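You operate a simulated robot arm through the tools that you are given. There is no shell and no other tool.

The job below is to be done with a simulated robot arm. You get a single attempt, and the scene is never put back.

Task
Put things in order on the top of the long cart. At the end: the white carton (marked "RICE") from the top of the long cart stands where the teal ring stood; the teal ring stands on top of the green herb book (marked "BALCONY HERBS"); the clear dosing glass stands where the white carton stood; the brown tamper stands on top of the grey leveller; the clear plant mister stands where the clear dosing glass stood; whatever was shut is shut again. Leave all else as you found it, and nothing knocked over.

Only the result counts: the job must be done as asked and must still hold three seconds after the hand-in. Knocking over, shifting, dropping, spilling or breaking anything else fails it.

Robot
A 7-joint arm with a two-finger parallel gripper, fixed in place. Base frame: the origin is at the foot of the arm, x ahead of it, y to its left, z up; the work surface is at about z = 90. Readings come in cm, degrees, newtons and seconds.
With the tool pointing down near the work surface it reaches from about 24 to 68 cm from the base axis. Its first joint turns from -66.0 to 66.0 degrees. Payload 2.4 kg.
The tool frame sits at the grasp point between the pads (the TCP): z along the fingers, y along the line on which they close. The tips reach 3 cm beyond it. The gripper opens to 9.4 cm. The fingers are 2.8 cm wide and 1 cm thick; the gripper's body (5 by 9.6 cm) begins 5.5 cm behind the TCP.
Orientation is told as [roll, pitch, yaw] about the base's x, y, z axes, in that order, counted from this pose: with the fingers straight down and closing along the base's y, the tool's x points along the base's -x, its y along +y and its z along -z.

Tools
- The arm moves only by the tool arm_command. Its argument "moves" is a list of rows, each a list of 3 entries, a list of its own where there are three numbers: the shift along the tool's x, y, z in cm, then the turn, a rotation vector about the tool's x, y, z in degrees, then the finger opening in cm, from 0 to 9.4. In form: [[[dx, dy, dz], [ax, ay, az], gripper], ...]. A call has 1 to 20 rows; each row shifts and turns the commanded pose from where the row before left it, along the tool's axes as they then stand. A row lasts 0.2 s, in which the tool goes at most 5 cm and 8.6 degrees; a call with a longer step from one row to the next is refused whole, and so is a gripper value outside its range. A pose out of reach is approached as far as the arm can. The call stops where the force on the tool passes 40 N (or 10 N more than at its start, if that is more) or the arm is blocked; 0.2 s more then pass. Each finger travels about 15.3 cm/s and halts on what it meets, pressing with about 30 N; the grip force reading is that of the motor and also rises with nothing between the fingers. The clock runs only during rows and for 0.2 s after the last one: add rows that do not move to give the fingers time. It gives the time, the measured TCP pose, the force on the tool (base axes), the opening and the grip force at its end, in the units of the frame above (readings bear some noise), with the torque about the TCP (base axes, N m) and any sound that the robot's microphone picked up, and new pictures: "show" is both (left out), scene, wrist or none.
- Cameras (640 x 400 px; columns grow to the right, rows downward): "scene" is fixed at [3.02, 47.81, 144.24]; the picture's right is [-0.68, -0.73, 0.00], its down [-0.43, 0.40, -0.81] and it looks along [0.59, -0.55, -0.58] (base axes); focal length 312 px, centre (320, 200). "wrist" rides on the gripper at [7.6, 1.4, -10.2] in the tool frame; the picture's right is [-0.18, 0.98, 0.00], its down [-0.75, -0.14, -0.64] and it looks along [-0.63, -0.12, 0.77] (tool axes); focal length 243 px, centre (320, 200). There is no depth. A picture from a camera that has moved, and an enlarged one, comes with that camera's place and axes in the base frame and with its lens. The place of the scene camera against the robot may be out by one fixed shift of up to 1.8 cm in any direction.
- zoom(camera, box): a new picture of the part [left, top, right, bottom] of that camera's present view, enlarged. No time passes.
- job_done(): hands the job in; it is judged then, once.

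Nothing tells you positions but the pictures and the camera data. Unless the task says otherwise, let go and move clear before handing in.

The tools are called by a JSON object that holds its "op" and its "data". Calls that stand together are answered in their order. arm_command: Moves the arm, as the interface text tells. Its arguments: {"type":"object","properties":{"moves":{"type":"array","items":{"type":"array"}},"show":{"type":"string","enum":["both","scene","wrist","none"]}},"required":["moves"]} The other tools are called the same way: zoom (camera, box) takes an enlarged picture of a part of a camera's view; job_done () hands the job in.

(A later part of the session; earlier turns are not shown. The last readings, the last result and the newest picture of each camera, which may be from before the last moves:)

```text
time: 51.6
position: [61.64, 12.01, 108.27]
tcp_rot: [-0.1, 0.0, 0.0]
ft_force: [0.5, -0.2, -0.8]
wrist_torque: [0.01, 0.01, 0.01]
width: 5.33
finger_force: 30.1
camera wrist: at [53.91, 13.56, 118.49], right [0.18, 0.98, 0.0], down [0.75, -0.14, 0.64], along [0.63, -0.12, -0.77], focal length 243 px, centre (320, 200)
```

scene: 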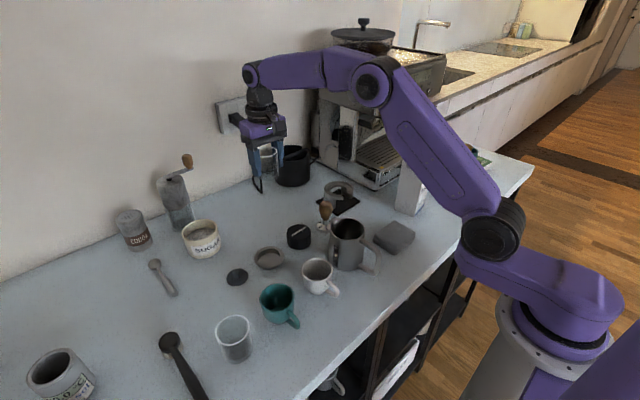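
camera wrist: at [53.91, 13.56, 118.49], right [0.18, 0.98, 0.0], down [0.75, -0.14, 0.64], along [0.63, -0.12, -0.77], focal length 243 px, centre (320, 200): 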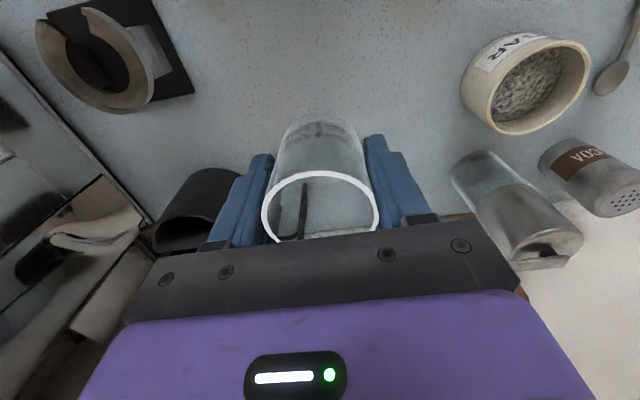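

{"op": "arm_command", "data": {"moves": [[[-0.1, 0, 4.5], [0, 0, 0], 4], [[0, 0, 4.5], [0, 0, 0], 4], [[0, 0, 3.5], [0, 0, 0], 4], [[0, 0, 0.9], [0, 0, 0], 4], [[0, 0, 0], [0, 0, 0], 4]]}}

{"op": "arm_command", "data": {"moves": [[[0, 0, 0.3], [0, 0, 0], 4], [[0, 0, 0], [0, 0, 0], 4]], "show": "none"}}

```text
time: 52.8
position: [61.84, 11.97, 95.01]
tcp_rot: [0.0, 0.0, 0.0]
ft_force: [0.2, 0.5, -1.0]
wrist_torque: [-0.01, -0.01, 0.02]
width: 5.32
finger_force: 30.0
camera wrist: at [54.02, 13.62, 105.17], right [0.18, 0.98, 0.0], down [0.75, -0.14, 0.64], along [0.63, -0.12, -0.77], focal length 243 px, centre (320, 200)
```

scene: 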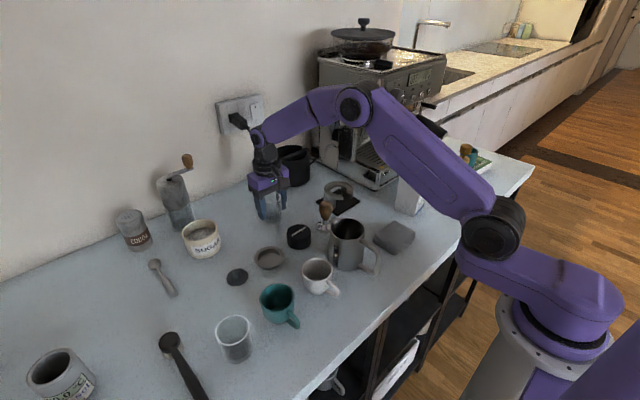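
wrist: 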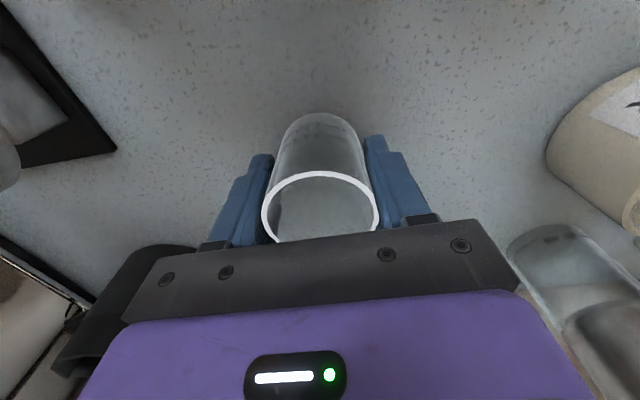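

```text
time: 53.4
position: [61.84, 12.08, 94.6]
tcp_rot: [0.0, 0.0, -0.1]
ft_force: [-1.0, 0.0, -0.5]
wrist_torque: [0.02, -0.03, -0.02]
width: 5.35
finger_force: 29.5
```

{"op": "arm_command", "data": {"moves": [[[0, 0, 0.15], [0, 0, 0], 4], [[0, 0, 0], [0, 0, 0], 4]], "show": "none"}}

{"op": "arm_command", "data": {"moves": [[[0, 0, 0.15], [0, 0, 0], 4], [[0, 0, 0], [0, 0, 0], 4]], "show": "none"}}

```text
time: 54.0
position: [61.78, 12.03, 94.41]
tcp_rot: [0.0, 0.0, 0.1]
ft_force: [0.4, -0.2, -0.8]
wrist_torque: [-0.03, 0.03, -0.03]
width: 5.34
finger_force: 30.0
```

```text
time: 54.6
position: [61.71, 12.14, 94.25]
tcp_rot: [0.0, -0.1, -0.1]
ft_force: [0.0, 0.6, 0.2]
wrist_torque: [-0.01, 0.02, 0.02]
width: 5.33
finger_force: 30.0
```

{"op": "arm_command", "data": {"moves": [[[0, 0, 0.1], [0, 0, 0], 4], [[0, 0, 0], [0, 0, 0], 4]], "show": "none"}}

```text
time: 55.2
position: [61.76, 12.21, 94.15]
tcp_rot: [-0.1, 0.0, 0.0]
ft_force: [-3.2, -1.0, 12.8]
wrist_torque: [-0.17, 0.24, -0.02]
width: 5.34
finger_force: 30.0
```

Contact felt. Releasing and rising.

{"op": "arm_command", "data": {"moves": [[[0, 0, -0.05], [0, 0, 0], 5.2], [[0, 0, 0], [0, 0, 0], 6.2], [[0, 0, 0], [0, 0, 0], 8], [[0, 0, 0], [0, 0, 0], 9.4], [[0, 0, -3], [0, 0, 0], 9.4], [[0, 0, -4.5], [0, 0, 0], 9.4], [[0, 0, -4.5], [0, 0, 0], 9.4], [[3, 0, -3.5], [0, 0, 0], 9.4], [[4, 0, -2], [0, 0, 0], 9.4], [[0, 0, 0], [0, 0, 0], 9.4]]}}

{"op": "zoom", "data": {"camera": "scene", "box": [220, 130, 380, 290]}}

{"op": "zoom", "data": {"camera": "wrist", "box": [160, 0, 480, 240]}}

```text
time: 57.4
position: [54.88, 12.08, 111.75]
tcp_rot: [0.0, 0.0, 0.0]
ft_force: [-0.7, 0.1, 0.1]
wrist_torque: [-0.03, 0.01, -0.01]
width: 9.38
finger_force: 0.0
camera wrist: at [47.11, 13.56, 122.06], right [0.18, 0.98, 0.0], down [0.75, -0.14, 0.64], along [0.63, -0.12, -0.77], focal length 243 px, centre (320, 200)
```

scene: 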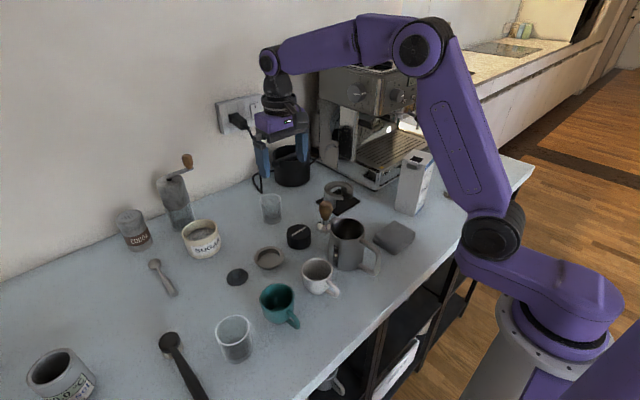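
wrist: 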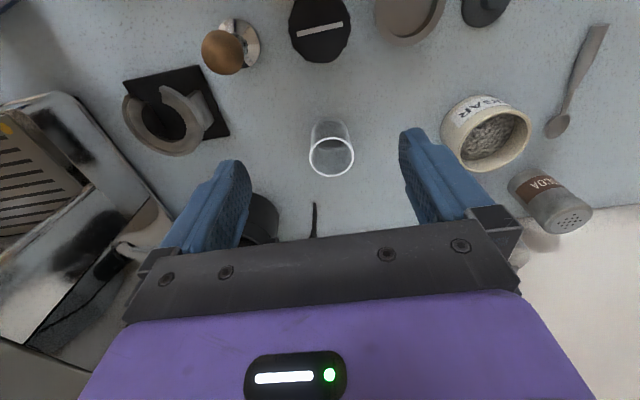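

```text
2.50 times, centred on (300, 210) of scene
camera zoom: at [3.02, 47.81, 144.24], right [-0.68, -0.73, 0.0], down [-0.43, 0.4, -0.81], along [0.59, -0.55, -0.58], focal length 780 px, centre (370, 175)
```

zoom: 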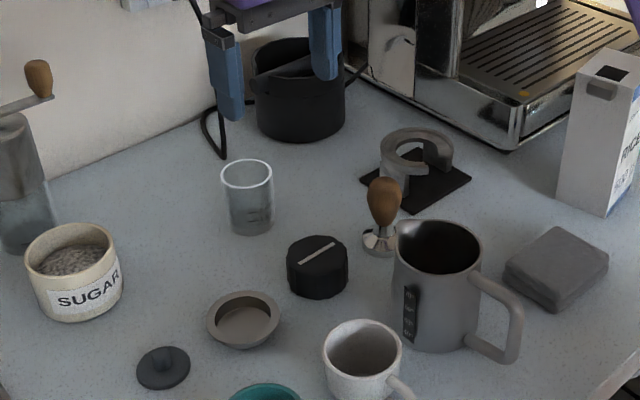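

```text
1.67 times, centred on (320, 120) of wrist
camera zoom: at [47.11, 13.56, 122.06], right [0.18, 0.98, 0.0], down [0.75, -0.14, 0.64], along [0.63, -0.12, -0.77], focal length 404 px, centre (320, 333)
```

zoom: 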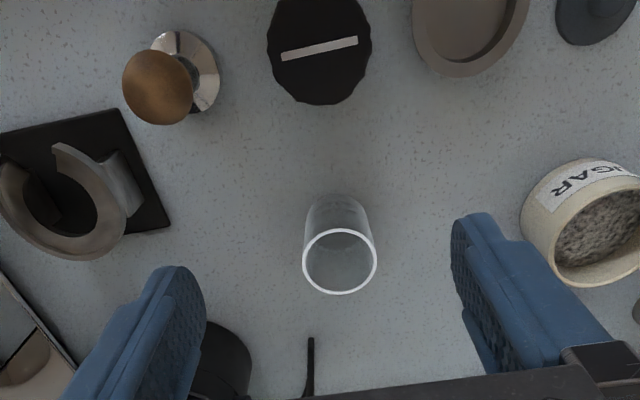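

The glass stands at the carton's old spot. Now the tamper and leveller, so I'm backing off to get a good view of both.

{"op": "arm_command", "data": {"moves": [[[4, -1, -1], [0, 0, 0], 9.4], [[4, -1, -1], [0, 0, 0], 9.4], [[3, -1, 0], [0, 0, 0], 9.4], [[0, 0, 0], [0, 0, 0], 9.4]], "show": "wrist"}}

{"op": "zoom", "data": {"camera": "wrist", "box": [200, 40, 400, 200]}}

{"op": "zoom", "data": {"camera": "scene", "box": [280, 180, 380, 280]}}

```text
time: 58.4
position: [43.89, 9.02, 113.89]
tcp_rot: [0.0, -0.1, 0.0]
ft_force: [0.6, 0.2, -0.5]
wrist_torque: [0.01, -0.02, -0.02]
width: 9.37
finger_force: 0.1
camera wrist: at [36.1, 10.54, 124.17], right [0.18, 0.98, 0.0], down [0.75, -0.14, 0.64], along [0.63, -0.12, -0.77], focal length 243 px, centre (320, 200)
```

wrist: 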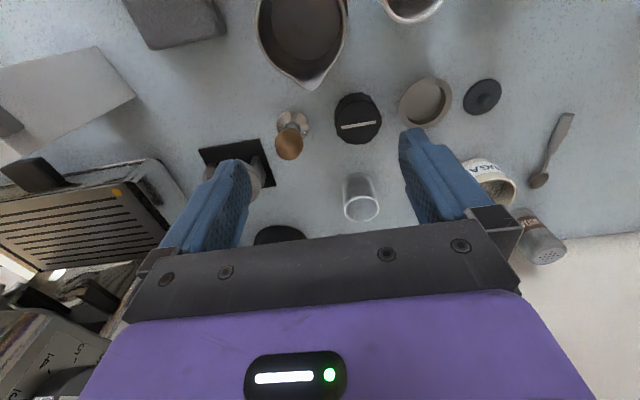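

```text
2.50 times, centred on (300, 120) of wrist
camera zoom: at [36.1, 10.54, 124.17], right [0.18, 0.98, 0.0], down [0.75, -0.14, 0.64], along [0.63, -0.12, -0.77], focal length 606 px, centre (370, 400)
```

zoom: 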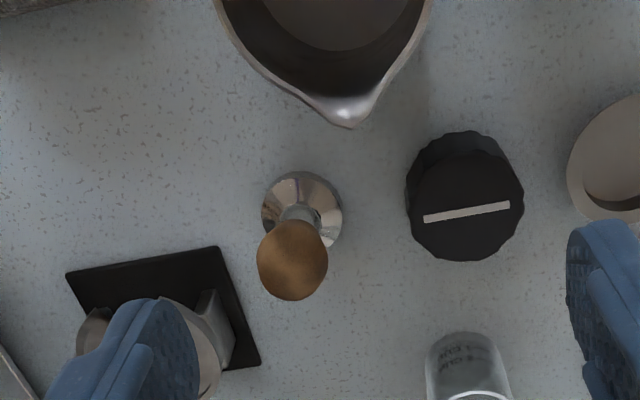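

```text
4.00 times, centred on (330, 230) of scene
camera zoom: at [3.02, 47.81, 144.24], right [-0.68, -0.73, 0.0], down [-0.43, 0.4, -0.81], along [0.59, -0.55, -0.58], focal length 1247 px, centre (280, 80)
```

zoom: 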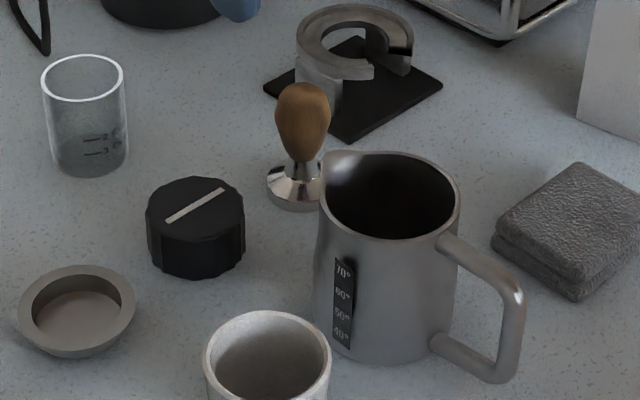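

The tamper stands at about (48.75, 4.35) with its bulb centre at z≈97.3. The leveller is at (49.6, 13.3) with its top at z≈93.4. I'm hovering above the tamper with the fingers part-open.

{"op": "arm_command", "data": {"moves": [[[-1.62, -1.56, 2.5], [0, 0, 0], 7.2], [[-1.62, -1.56, 2.5], [0, 0, 0], 7.2], [[-1.62, -1.56, 2.4], [0, 0, 0], 7.2], [[0, 0, 0], [0, 0, 0], 7.2]]}}

{"op": "zoom", "data": {"camera": "wrist", "box": [200, 40, 440, 220]}}

```text
time: 59.4
position: [48.66, 4.32, 106.45]
tcp_rot: [0.0, -0.1, 0.0]
ft_force: [0.2, 0.1, -0.4]
wrist_torque: [0.0, -0.01, 0.01]
width: 7.2
finger_force: 0.0
camera wrist: at [40.92, 5.86, 116.68], right [0.18, 0.98, 0.0], down [0.75, -0.14, 0.64], along [0.63, -0.12, -0.77], focal length 243 px, centre (320, 200)
```

scene: 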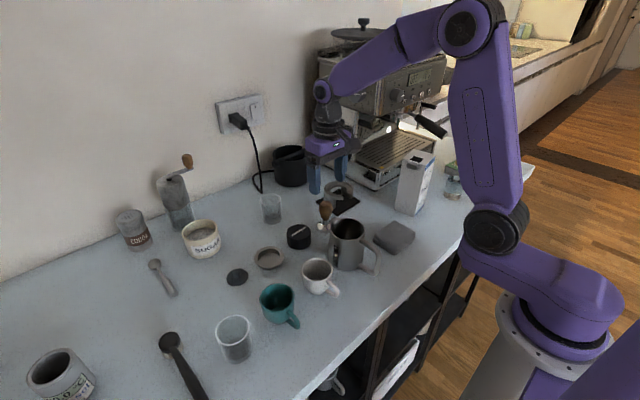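
wrist: 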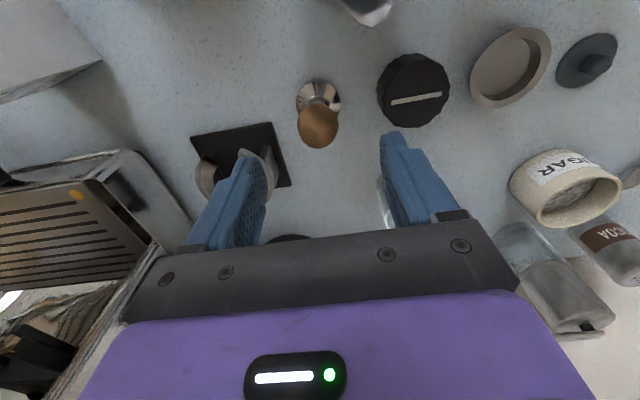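

```text
2.22 times, centred on (320, 130) of wrist
camera zoom: at [40.92, 5.86, 116.68], right [0.18, 0.98, 0.0], down [0.75, -0.14, 0.64], along [0.63, -0.12, -0.77], focal length 539 px, centre (320, 356)
```

zoom: 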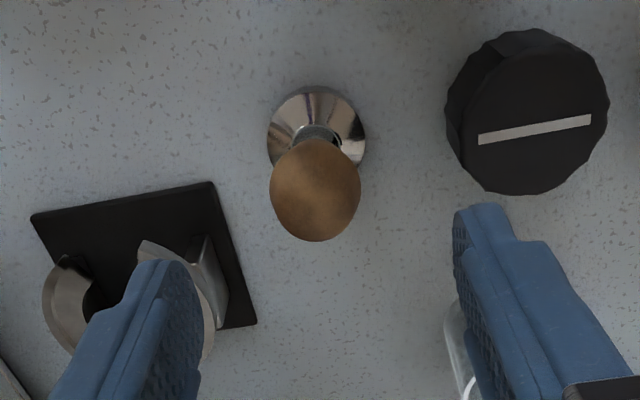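

{"op": "arm_command", "data": {"moves": [[[-0.1, 0, 4], [0, 0, 0], 7.2], [[0, 0, 3], [0, 0, 0], 7.2], [[0, 0, 2.2], [0, 0, 0], 7.2], [[0, 0, 0], [0, 0, 0], 7.2]]}}

{"op": "zoom", "data": {"camera": "scene", "box": [280, 160, 380, 280]}}

```text
time: 60.4
position: [48.72, 4.31, 97.26]
tcp_rot: [0.0, 0.1, -0.1]
ft_force: [0.5, 0.6, 0.0]
wrist_torque: [0.0, -0.02, 0.02]
width: 7.19
finger_force: 0.0
camera wrist: at [40.98, 5.92, 107.48], right [0.18, 0.98, 0.0], down [0.75, -0.14, 0.64], along [0.63, -0.12, -0.77], focal length 243 px, centre (320, 200)
```

scene: 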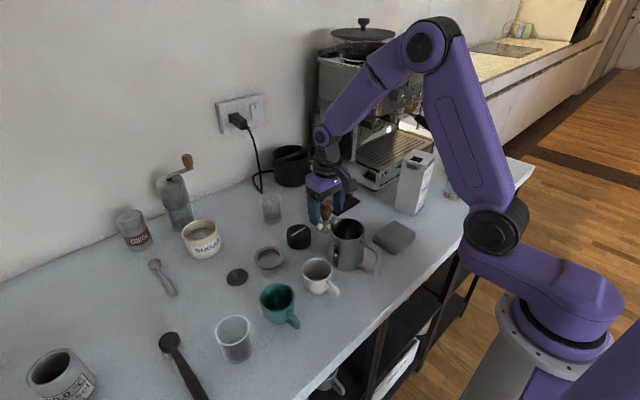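
wrist: 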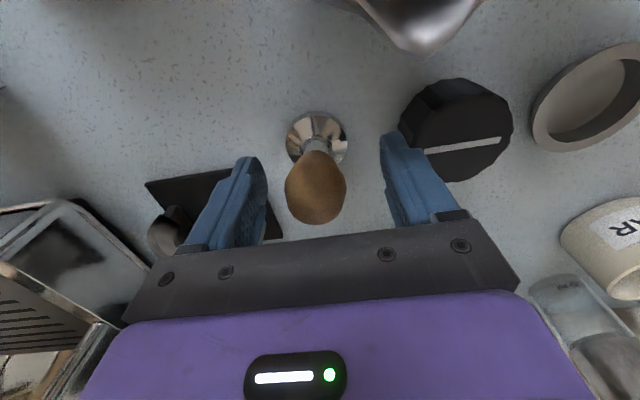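

```text
3.33 times, centred on (330, 220) of scene
camera zoom: at [3.02, 47.81, 144.24], right [-0.68, -0.73, 0.0], down [-0.43, 0.4, -0.81], along [0.59, -0.55, -0.58], focal length 1039 px, centre (287, 133)
```

zoom: 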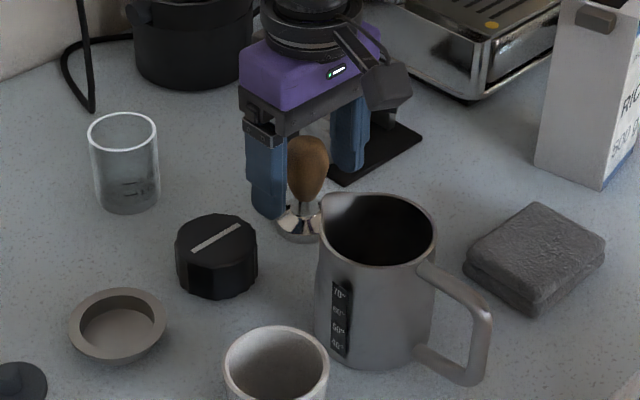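

{"op": "arm_command", "data": {"moves": [[[0, -0.2, 0], [0, 0, 0], 7.2], [[0, 0, 0], [0, 0, 0], 5], [[0, 0, 0], [0, 0, 0], 3.2], [[0, 0, 0], [0, 0, 0], 2], [[0, 0, 0], [0, 0, 0], 2]], "show": "wrist"}}

```text
time: 61.6
position: [48.73, 4.17, 97.22]
tcp_rot: [0.1, 0.0, 0.0]
ft_force: [-0.5, -2.4, 0.9]
wrist_torque: [-0.05, 0.01, 0.0]
width: 3.53
finger_force: 29.8
camera wrist: at [40.99, 5.7, 107.49], right [0.18, 0.98, 0.0], down [0.75, -0.14, 0.64], along [0.63, -0.12, -0.77], focal length 243 px, centre (320, 200)
```

wrist: 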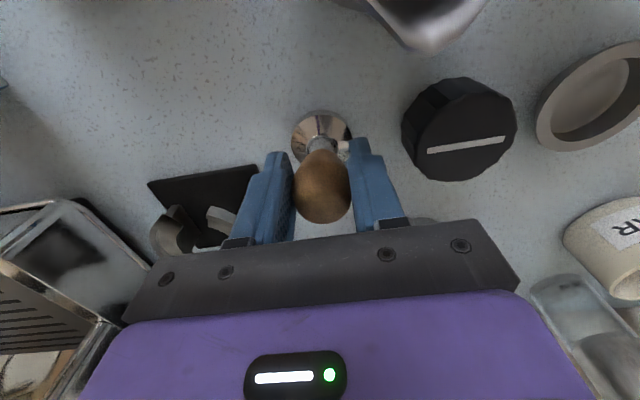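

Tamper handle gripped. Lifting it straight up.

{"op": "arm_command", "data": {"moves": [[[0, 0, -1], [0, 0, 0], 2], [[0, 0, -2], [0, 0, 0], 2], [[0, 0, -2.5], [0, 0, 0], 2], [[0, 0, -2], [0, 0, 0], 2], [[0, 0, 0], [0, 0, 0], 2]]}}

{"op": "zoom", "data": {"camera": "scene", "box": [280, 160, 380, 280]}}

```text
time: 62.8
position: [48.7, 4.14, 104.69]
tcp_rot: [-0.1, 0.0, 0.0]
ft_force: [-0.5, -0.1, -5.1]
wrist_torque: [0.01, 0.06, 0.01]
width: 3.54
finger_force: 30.1
camera wrist: at [41.05, 5.73, 115.04], right [0.18, 0.98, 0.0], down [0.75, -0.14, 0.64], along [0.63, -0.12, -0.77], focal length 243 px, centre (320, 200)
```

scene: 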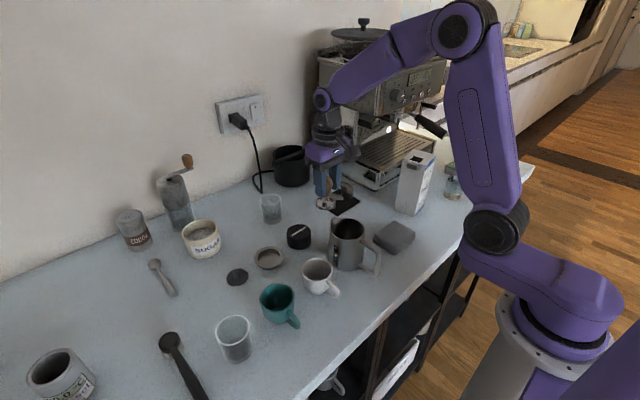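
wrist: 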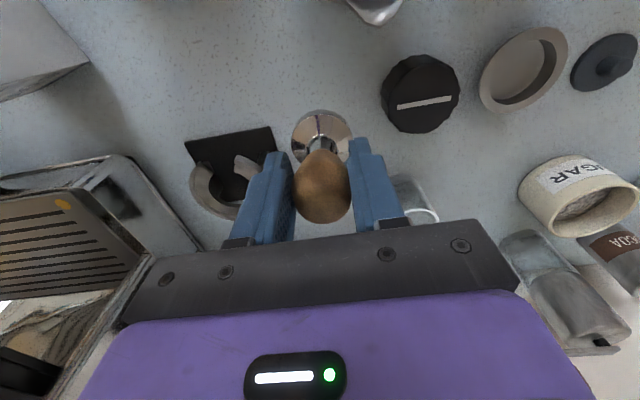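

```text
3.33 times, centred on (330, 220) of scene
camera zoom: at [3.03, 47.81, 144.24], right [-0.68, -0.73, 0.0], down [-0.43, 0.4, -0.81], along [0.59, -0.55, -0.58], focal length 1039 px, centre (287, 133)
```

zoom: 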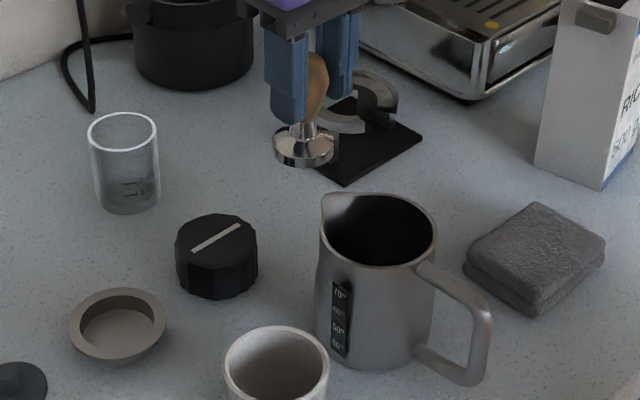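

{"op": "arm_command", "data": {"moves": [[[-0.23, 3.05, 0], [0, 0, 0], 2], [[-0.23, 3.05, 0], [0, 0, 0], 2], [[-0.24, 3.05, 0], [0, 0, 0], 2], [[0, 0, 0], [0, 0, 0], 2]]}}

{"op": "zoom", "data": {"camera": "wrist", "box": [200, 40, 440, 220]}}

{"op": "zoom", "data": {"camera": "scene", "box": [250, 160, 350, 280]}}

```text
time: 63.8
position: [49.47, 13.52, 104.69]
tcp_rot: [0.0, 0.0, -0.1]
ft_force: [-0.8, -0.5, -5.6]
wrist_torque: [0.0, 0.04, -0.04]
width: 3.55
finger_force: 29.5
camera wrist: at [41.75, 14.99, 114.95], right [0.18, 0.98, 0.0], down [0.75, -0.14, 0.64], along [0.63, -0.12, -0.77], focal length 243 px, centre (320, 200)
```

scene: 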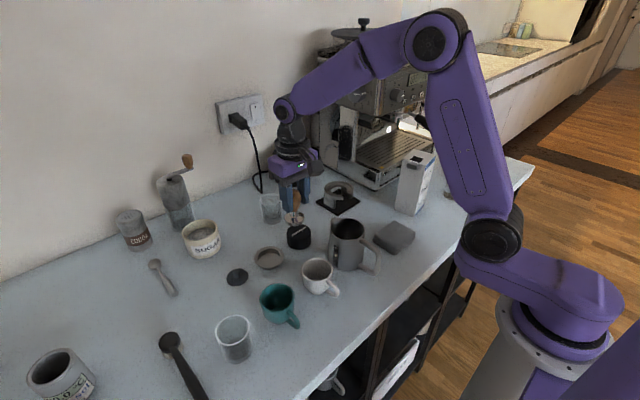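
wrist: 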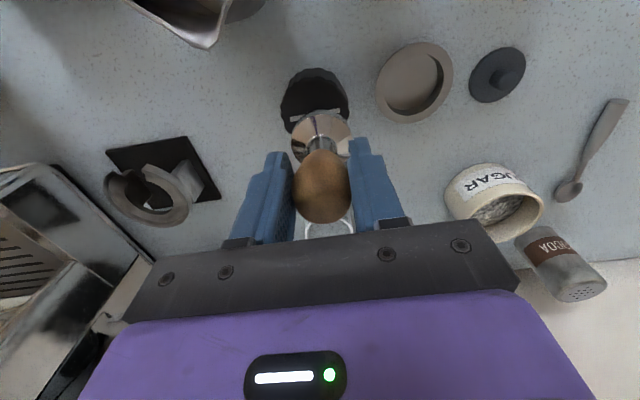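

```text
2.22 times, centred on (320, 130) of wrist
camera zoom: at [41.75, 14.99, 114.95], right [0.18, 0.98, 0.0], down [0.75, -0.14, 0.64], along [0.63, -0.12, -0.77], focal length 539 px, centre (320, 356)
```

zoom: 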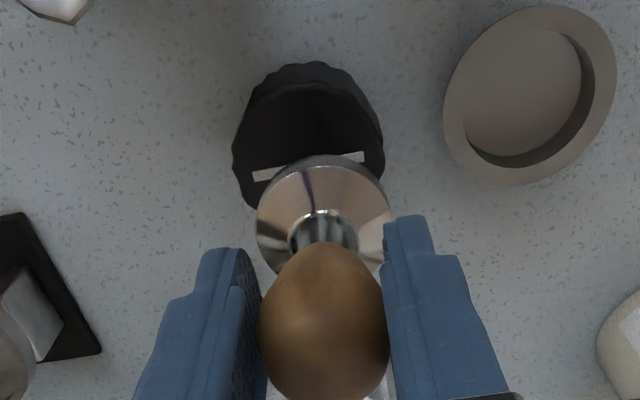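

```text
3.33 times, centred on (300, 220) of scene
camera zoom: at [3.03, 47.81, 144.24], right [-0.68, -0.73, 0.0], down [-0.43, 0.4, -0.81], along [0.59, -0.55, -0.58], focal length 1039 px, centre (387, 133)
```

zoom: 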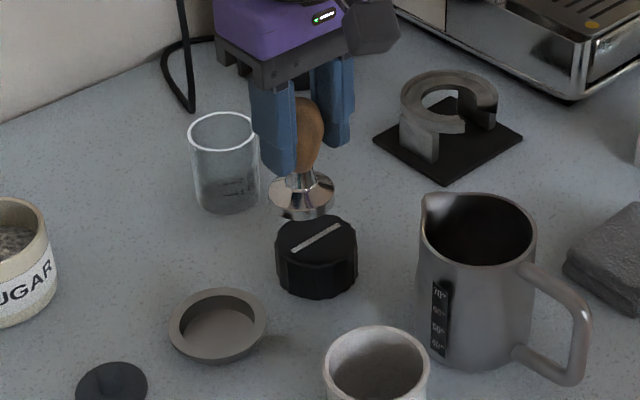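

{"op": "arm_command", "data": {"moves": [[[0, -0.4, 0], [0, 0, 0], 2], [[0, 0, 1.5], [0, 0, 0], 2], [[0, 0, 1.5], [0, 0, 0], 2], [[0, 0, 0], [0, 0, 0], 2]]}}

{"op": "zoom", "data": {"camera": "wrist", "box": [200, 40, 440, 220]}}

{"op": "zoom", "data": {"camera": "scene", "box": [270, 180, 330, 260]}}

```text
time: 64.8
position: [49.37, 12.99, 101.62]
tcp_rot: [0.1, 0.0, 0.0]
ft_force: [-0.1, 0.3, -4.6]
wrist_torque: [0.05, 0.03, 0.0]
width: 3.56
finger_force: 30.1
camera wrist: at [41.75, 14.55, 111.96], right [0.18, 0.98, 0.0], down [0.75, -0.14, 0.64], along [0.63, -0.12, -0.77], focal length 243 px, centre (320, 200)
```

scene: 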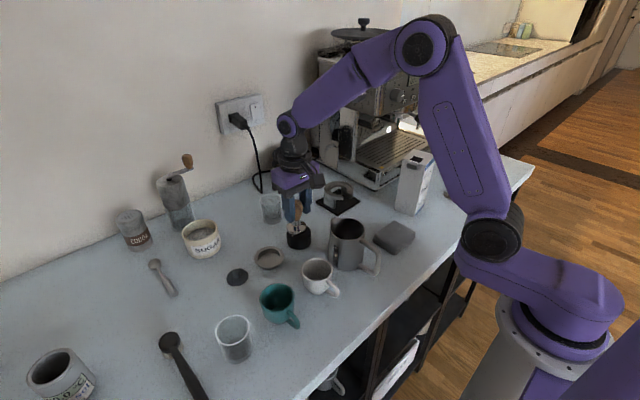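
wrist: 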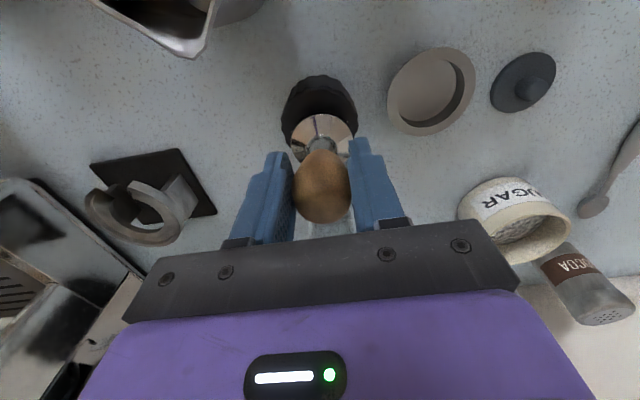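

```text
2.22 times, centred on (320, 130) of wrist
camera zoom: at [41.75, 14.55, 111.96], right [0.18, 0.98, 0.0], down [0.75, -0.14, 0.64], along [0.63, -0.12, -0.77], focal length 539 px, centre (320, 356)
```

zoom: 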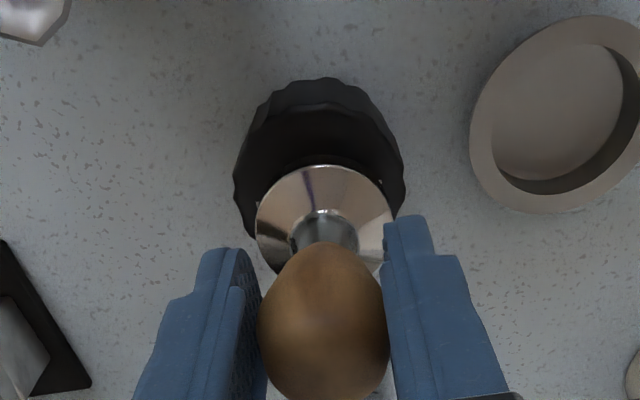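

```text
5.00 times, centred on (300, 220) of scene
camera zoom: at [3.03, 47.81, 144.24], right [-0.68, -0.73, 0.0], down [-0.43, 0.4, -0.81], along [0.59, -0.55, -0.58], focal length 1559 px, centre (420, 100)
```

zoom: 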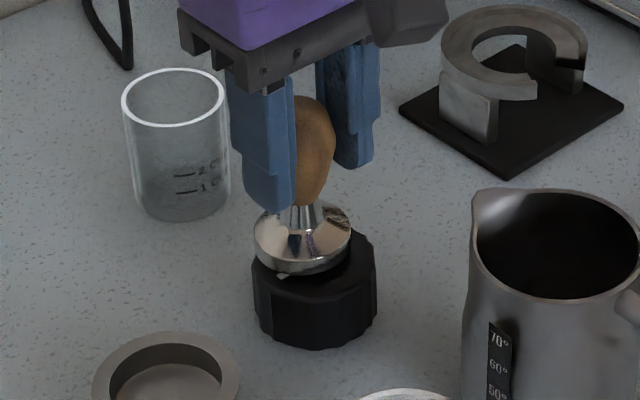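

{"op": "arm_command", "data": {"moves": [[[0.3, -0.2, 0], [0, 0, 0], 2], [[0, 0, 0.5], [0, 0, 0], 2], [[0, 0, 0], [0, 0, 0], 2]], "show": "none"}}

{"op": "zoom", "data": {"camera": "scene", "box": [270, 180, 330, 260]}}

{"op": "zoom", "data": {"camera": "wrist", "box": [240, 50, 400, 170]}}

```text
time: 65.6
position: [49.25, 12.75, 101.22]
tcp_rot: [0.1, 0.0, 0.0]
ft_force: [-1.7, -0.2, 0.6]
wrist_torque: [-0.03, 0.11, 0.04]
width: 3.55
finger_force: 29.9
```

```text
5.00 times, centred on (300, 220) of scene
camera zoom: at [3.01, 47.81, 144.25], right [-0.68, -0.73, 0.0], down [-0.43, 0.4, -0.81], along [0.59, -0.55, -0.58], focal length 1559 px, centre (420, 100)
```

zoom: 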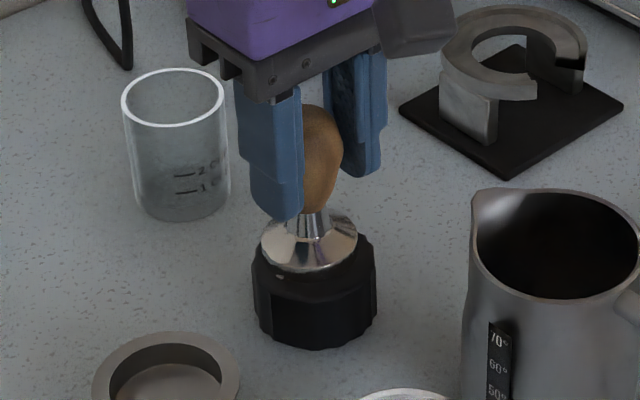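

```text
3.33 times, centred on (320, 110) of wrist
camera zoom: at [41.49, 14.32, 111.49], right [0.18, 0.98, 0.0], down [0.75, -0.14, 0.64], along [0.63, -0.12, -0.77], focal length 809 px, centre (320, 500)
```

zoom: 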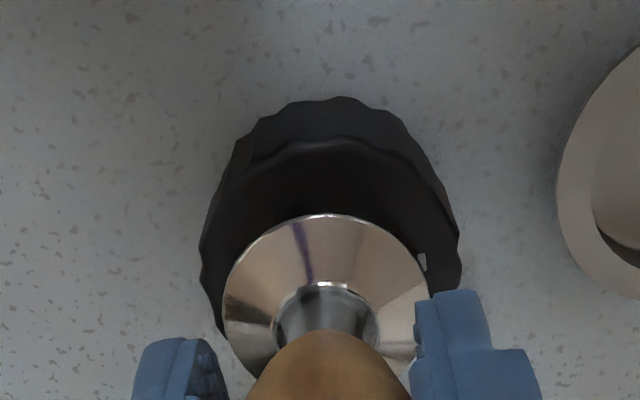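

{"op": "zoom", "data": {"camera": "scene", "box": [280, 205, 320, 255]}}

{"op": "zoom", "data": {"camera": "wrist", "box": [270, 60, 370, 160]}}

```text
8.00 times, centred on (300, 230) of scene
camera zoom: at [3.01, 47.81, 144.25], right [-0.68, -0.73, 0.0], down [-0.43, 0.4, -0.81], along [0.59, -0.55, -0.58], focal length 2494 px, centre (480, -40)
```

zoom: 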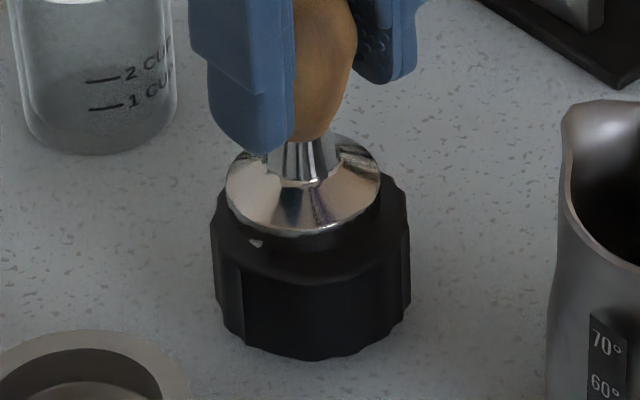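

```text
4.00 times, centred on (320, 110) of wrist
camera zoom: at [41.49, 14.32, 111.49], right [0.18, 0.98, 0.0], down [0.75, -0.14, 0.64], along [0.63, -0.12, -0.77], focal length 970 px, centre (320, 560)
```

zoom: 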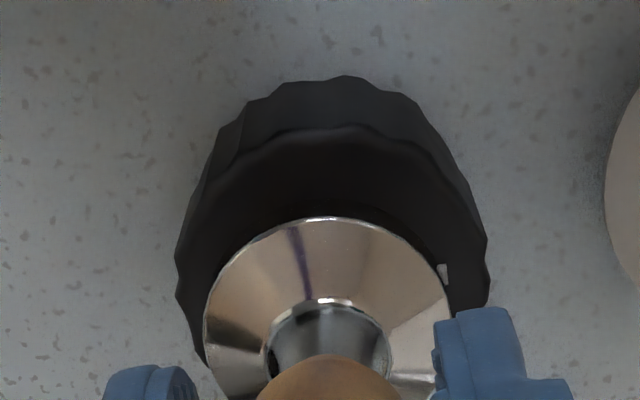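

{"op": "arm_command", "data": {"moves": [[[0, 0, -0.4], [0, 0, 0], 2], [[0.25, 0, 0], [0, 0, 0], 2], [[0, 0, 0.4], [0, 0, 0], 2], [[0, 0, 0], [0, 0, 0], 2]], "show": "none"}}

{"op": "zoom", "data": {"camera": "scene", "box": [280, 205, 320, 255]}}

{"op": "zoom", "data": {"camera": "wrist", "box": [270, 60, 370, 160]}}

```text
time: 66.6
position: [48.9, 12.86, 101.24]
tcp_rot: [0.0, 0.0, -0.1]
ft_force: [-1.5, 0.0, 0.4]
wrist_torque: [-0.01, 0.16, 0.0]
width: 3.55
finger_force: 30.4
```

```text
8.00 times, centred on (300, 230) of scene
camera zoom: at [3.02, 47.81, 144.24], right [-0.68, -0.73, 0.0], down [-0.43, 0.4, -0.81], along [0.59, -0.55, -0.58], focal length 2494 px, centre (480, -40)
```

zoom: 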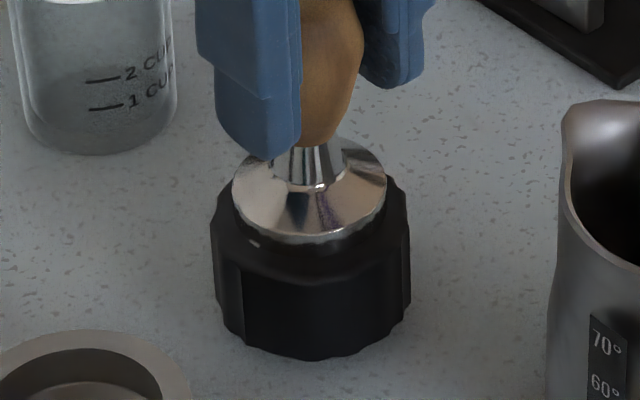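

```text
4.00 times, centred on (320, 110) of wrist
camera zoom: at [41.19, 14.32, 111.49], right [0.18, 0.98, 0.0], down [0.75, -0.14, 0.64], along [0.63, -0.12, -0.77], focal length 970 px, centre (320, 560)
```

zoom: 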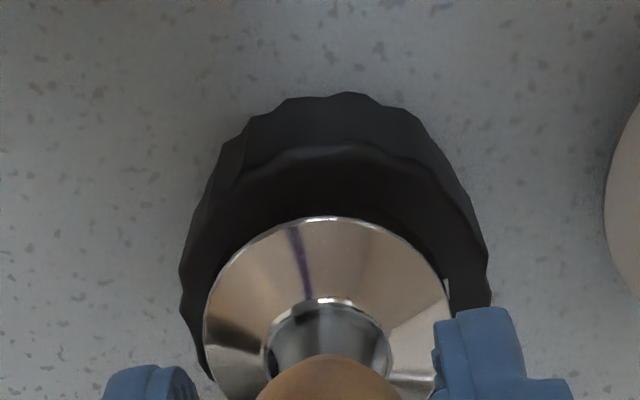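

It's well centred and its weight rests on the leveller. Releasing gently.

{"op": "arm_command", "data": {"moves": [[[0, 0, 0.05], [0, 0, 0], 3.4], [[0, 0, 0], [0, 0, 0], 3.9], [[0, 0, 0], [0, 0, 0], 4.8], [[0, 0, 0], [0, 0, 0], 6], [[0, 0, 0], [0, 0, 0], 6.6], [[0, 0, 0], [0, 0, 0], 6.6]], "show": "wrist"}}

{"op": "zoom", "data": {"camera": "scene", "box": [270, 180, 330, 260]}}

```text
time: 68.0
position: [48.87, 12.83, 101.14]
tcp_rot: [0.0, 0.0, 0.1]
ft_force: [-0.2, 0.0, -0.5]
wrist_torque: [-0.02, -0.04, -0.01]
width: 6.63
finger_force: 0.0
camera wrist: at [41.19, 14.3, 111.41], right [0.18, 0.98, 0.0], down [0.75, -0.14, 0.64], along [0.63, -0.12, -0.77], focal length 243 px, centre (320, 200)
```

wrist: 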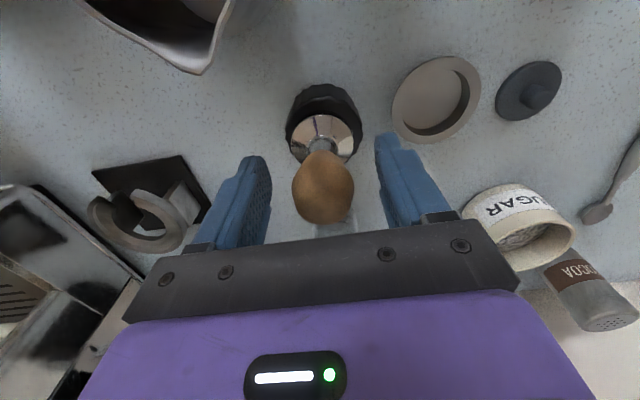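

```text
5.00 times, centred on (300, 220) of scene
camera zoom: at [3.02, 47.81, 144.24], right [-0.68, -0.73, 0.0], down [-0.43, 0.4, -0.81], along [0.59, -0.55, -0.58], focal length 1559 px, centre (420, 100)
```

zoom: 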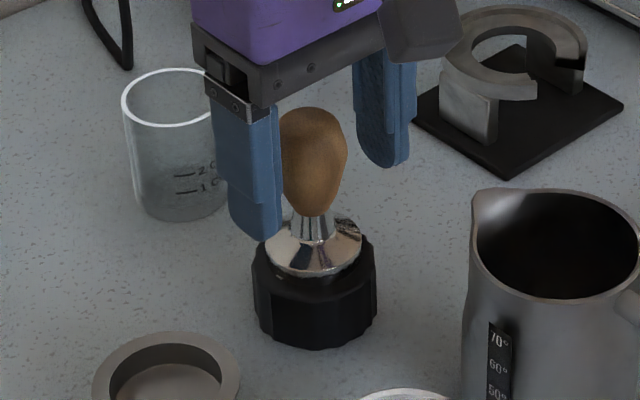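

The tamper stands on the leveller. Now the mister, so I'm rising, travelling over and looking at it from above.

{"op": "arm_command", "data": {"moves": [[[0, 0, -3], [0, 0, 0], 6.6], [[0, 0, -4.5], [0, 0, 0], 7.5], [[0, 0, -4.5], [0, 0, 0], 9.4], [[0, 0, -4.5], [0, 0, 0], 9.4], [[1.59, -4.28, 0], [0, 0, 0], 9.4], [[1.59, -4.28, 0], [0, 0, 0], 9.4], [[1.59, -4.28, 0], [0, 0, 0], 9.4], [[1.59, -4.28, 0], [0, 0, 0], 9.4], [[1.59, -4.28, 0], [0, 0, 0], 9.4], [[1.59, -4.28, 0], [0, 0, 0], 9.4], [[1.59, -4.28, 0], [0, 0, 0], 9.4], [[1.59, -4.28, 0], [0, 0, 0], 9.4], [[1.59, -4.28, 0], [0, 0, 0], 9.4], [[1.59, -4.28, 0], [0, 0, 0], 9.4], [[0, 0, 0], [0, 0, 0], 9.4]]}}

{"op": "zoom", "data": {"camera": "wrist", "box": [160, 0, 480, 240]}}

{"op": "zoom", "data": {"camera": "scene", "box": [430, 135, 490, 205]}}

{"op": "zoom", "data": {"camera": "scene", "box": [270, 180, 330, 260]}}

```text
time: 71.2
position: [32.88, -30.23, 117.64]
tcp_rot: [0.0, -0.1, 0.1]
ft_force: [1.0, -0.4, 0.0]
wrist_torque: [0.04, 0.02, 0.01]
width: 9.43
finger_force: 0.0
camera wrist: at [25.29, -28.63, 127.91], right [0.18, 0.98, 0.0], down [0.75, -0.14, 0.64], along [0.63, -0.12, -0.77], focal length 243 px, centre (320, 200)
```

scene: 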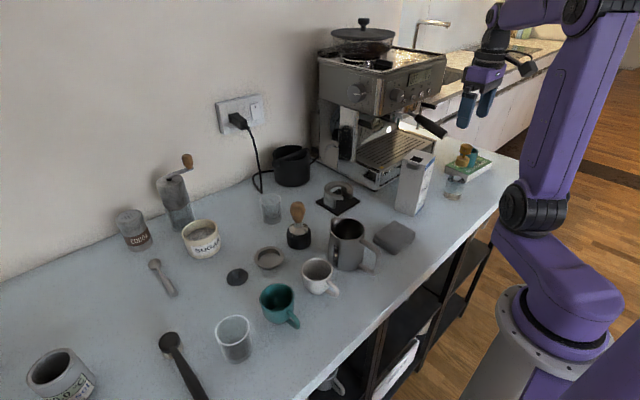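
wrist: 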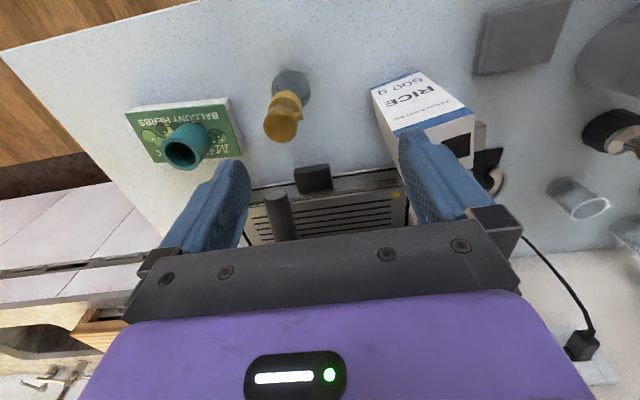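

```text
1.67 times, centred on (320, 120) of wrist
camera zoom: at [25.29, -28.63, 127.91], right [0.18, 0.98, 0.0], down [0.75, -0.14, 0.64], along [0.63, -0.12, -0.77], focal length 404 px, centre (320, 333)
```

zoom: 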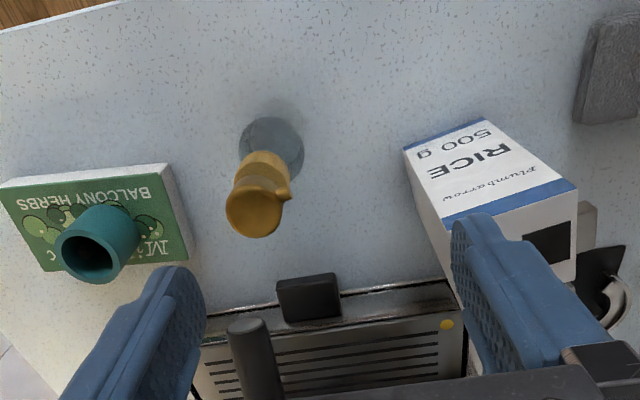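

```text
5.71 times, centred on (460, 170) of scene
camera zoom: at [3.02, 47.81, 144.24], right [-0.68, -0.73, 0.0], down [-0.43, 0.4, -0.81], along [0.59, -0.55, -0.58], focal length 1782 px, centre (-480, 371)
```

zoom: 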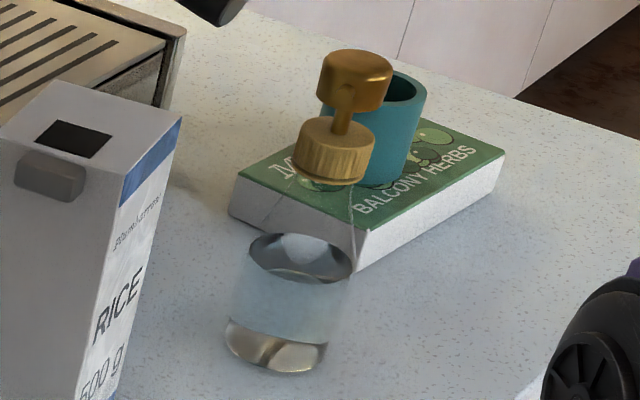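

```text
5.00 times, centred on (300, 220) of scene
camera zoom: at [3.02, 47.81, 144.24], right [-0.68, -0.73, 0.0], down [-0.43, 0.4, -0.81], along [0.59, -0.55, -0.58], focal length 1559 px, centre (420, 100)
```

zoom: 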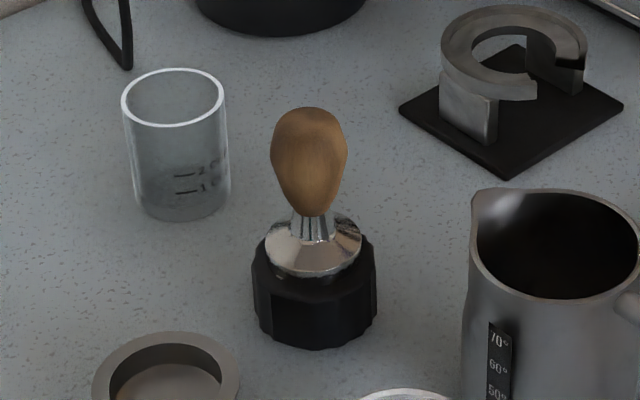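

The mister axis is near (33.8, -34.1). Its collar is at z≈99.5–102.5, its pump head tops out near z≈106, and a nozzle points +y. I'll grip the collar with the fingers along x (yaw -90).

{"op": "arm_command", "data": {"moves": [[[0, 0, 0], [0, 0, 8.2], 9.4], [[0, 0, 0], [0, 0, 8.2], 9.4], [[0, 0, 0], [0, 0, 8.2], 9.4], [[0, 0, 0], [0, 0, 8.2], 9.4], [[0, 0, 0], [0, 0, 8.2], 9.4], [[0, 0, 0], [0, 0, 8.2], 9.4], [[0, 0, 0], [0, 0, 8.2], 9.4], [[0, 0, 0], [0, 0, 8.2], 9.4], [[0, 0, 0], [0, 0, 8.2], 9.4], [[0, 0, 0], [0, 0, 8.2], 9.4], [[0, 0, 0], [0, 0, 8], 9.4], [[-3.9, 0.9, 1], [0, 0, 0], 9.4], [[0, 0, 2], [0, 0, 0], 9.4], [[0, 0, 0], [0, 0, 0], 9.4]]}}

{"op": "zoom", "data": {"camera": "wrist", "box": [200, 20, 440, 220]}}

{"op": "zoom", "data": {"camera": "scene", "box": [420, 80, 500, 205]}}

```text
time: 74.2
position: [33.91, -33.94, 114.64]
tcp_rot: [0.0, 0.0, -90.1]
ft_force: [0.1, 0.1, -0.5]
wrist_torque: [-0.02, 0.0, -0.01]
width: 9.4
finger_force: 0.0
camera wrist: at [35.26, -26.27, 124.9], right [0.98, -0.18, 0.0], down [-0.14, -0.75, 0.64], along [-0.12, -0.63, -0.77], focal length 243 px, centre (320, 200)
```

scene: 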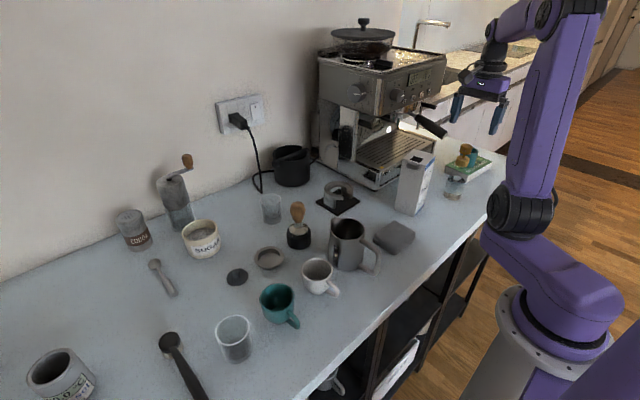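
wrist: 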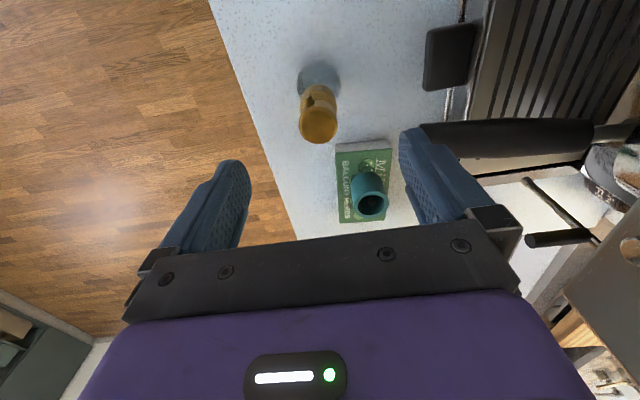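

```text
2.00 times, centred on (320, 120) of wrist
camera zoom: at [35.26, -26.27, 124.9], right [0.98, -0.18, 0.0], down [-0.14, -0.75, 0.64], along [-0.12, -0.63, -0.77], focal length 485 px, centre (320, 360)
```

zoom: 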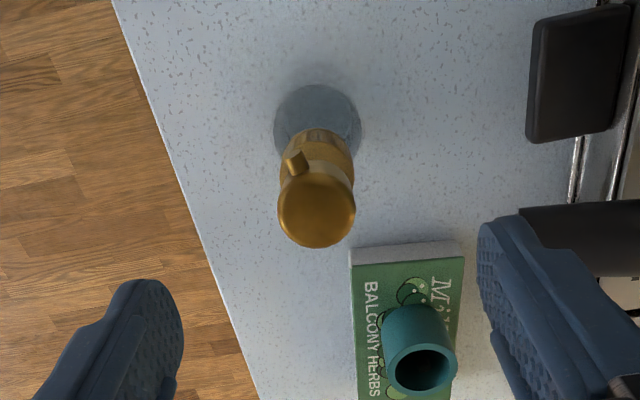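

```text
3.20 times, centred on (460, 142) of scene
camera zoom: at [3.02, 47.81, 144.24], right [-0.68, -0.73, 0.0], down [-0.43, 0.4, -0.81], along [0.59, -0.55, -0.58], focal length 998 px, centre (-128, 384)
```

zoom: 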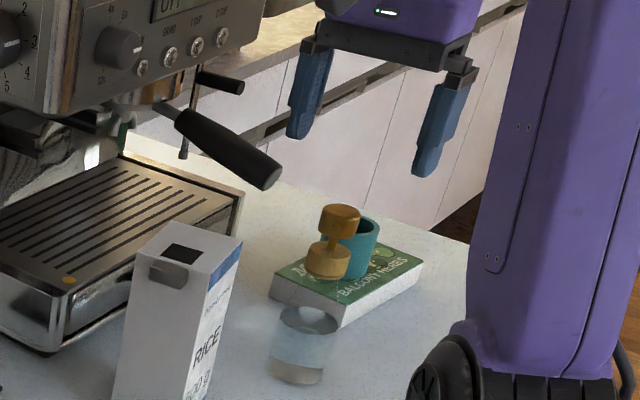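

The machine's own buttons read "1 CUP / 2 CUP", which supports my choice of dosing glass. I'll narrow the fingers to clear the portafilter handle and descend to the mister's collar.

{"op": "arm_command", "data": {"moves": [[[0, 0, 0], [0, 0, 0], 6.5], [[0, 0, 4], [0, 0, 0], 6.3], [[0, 0, 4], [0, 0, 0], 6.3], [[0, 0, 3], [0, 0, 0], 6.3], [[0, 0, 0], [0, 0, 0], 6.3]]}}

{"op": "zoom", "data": {"camera": "wrist", "box": [200, 60, 440, 240]}}

{"op": "zoom", "data": {"camera": "scene", "box": [430, 110, 500, 205]}}

```text
time: 75.4
position: [33.93, -33.82, 103.51]
tcp_rot: [0.0, 0.0, -89.9]
ft_force: [-0.5, -0.5, 0.1]
wrist_torque: [-0.02, 0.01, -0.01]
width: 6.29
finger_force: 0.0
camera wrist: at [35.28, -26.12, 113.88], right [0.98, -0.18, 0.0], down [-0.14, -0.75, 0.64], along [-0.12, -0.63, -0.77], focal length 243 px, centre (320, 200)
```

scene: 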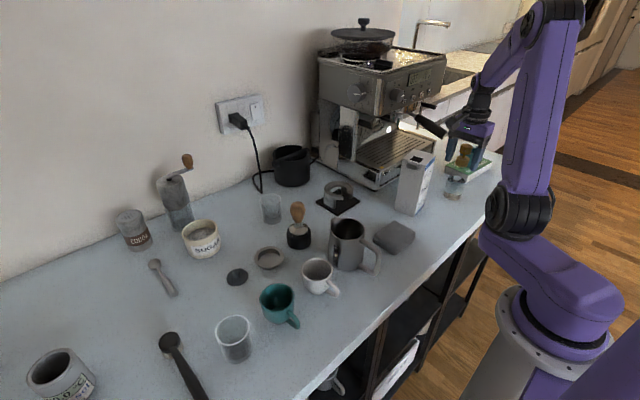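
wrist: 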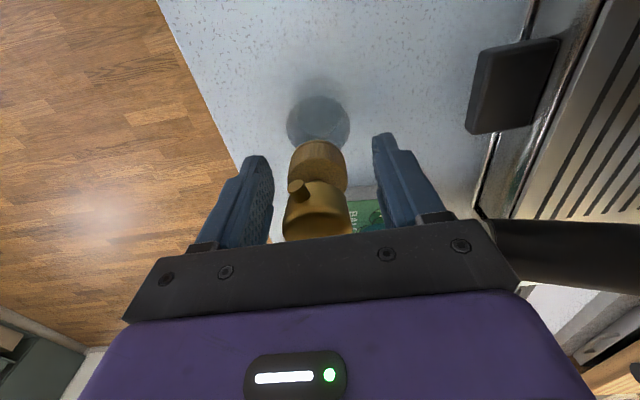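

```text
2.22 times, centred on (320, 150) of wrist
camera zoom: at [35.28, -26.12, 113.88], right [0.98, -0.18, 0.0], down [-0.14, -0.75, 0.64], along [-0.12, -0.63, -0.77], focal length 539 px, centre (320, 311)
```

zoom: 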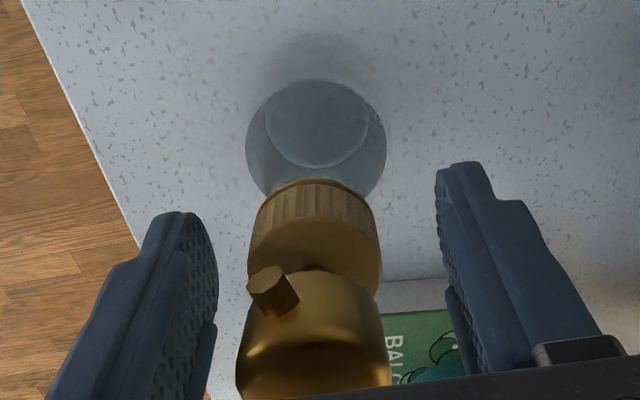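

```text
4.21 times, centred on (465, 158) of scene
camera zoom: at [3.02, 47.81, 144.24], right [-0.68, -0.73, 0.0], down [-0.43, 0.4, -0.81], along [0.59, -0.55, -0.58], focal length 1313 px, centre (-290, 379)
```

zoom: 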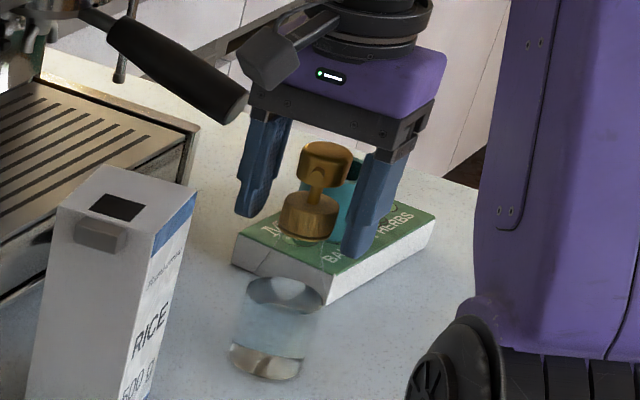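

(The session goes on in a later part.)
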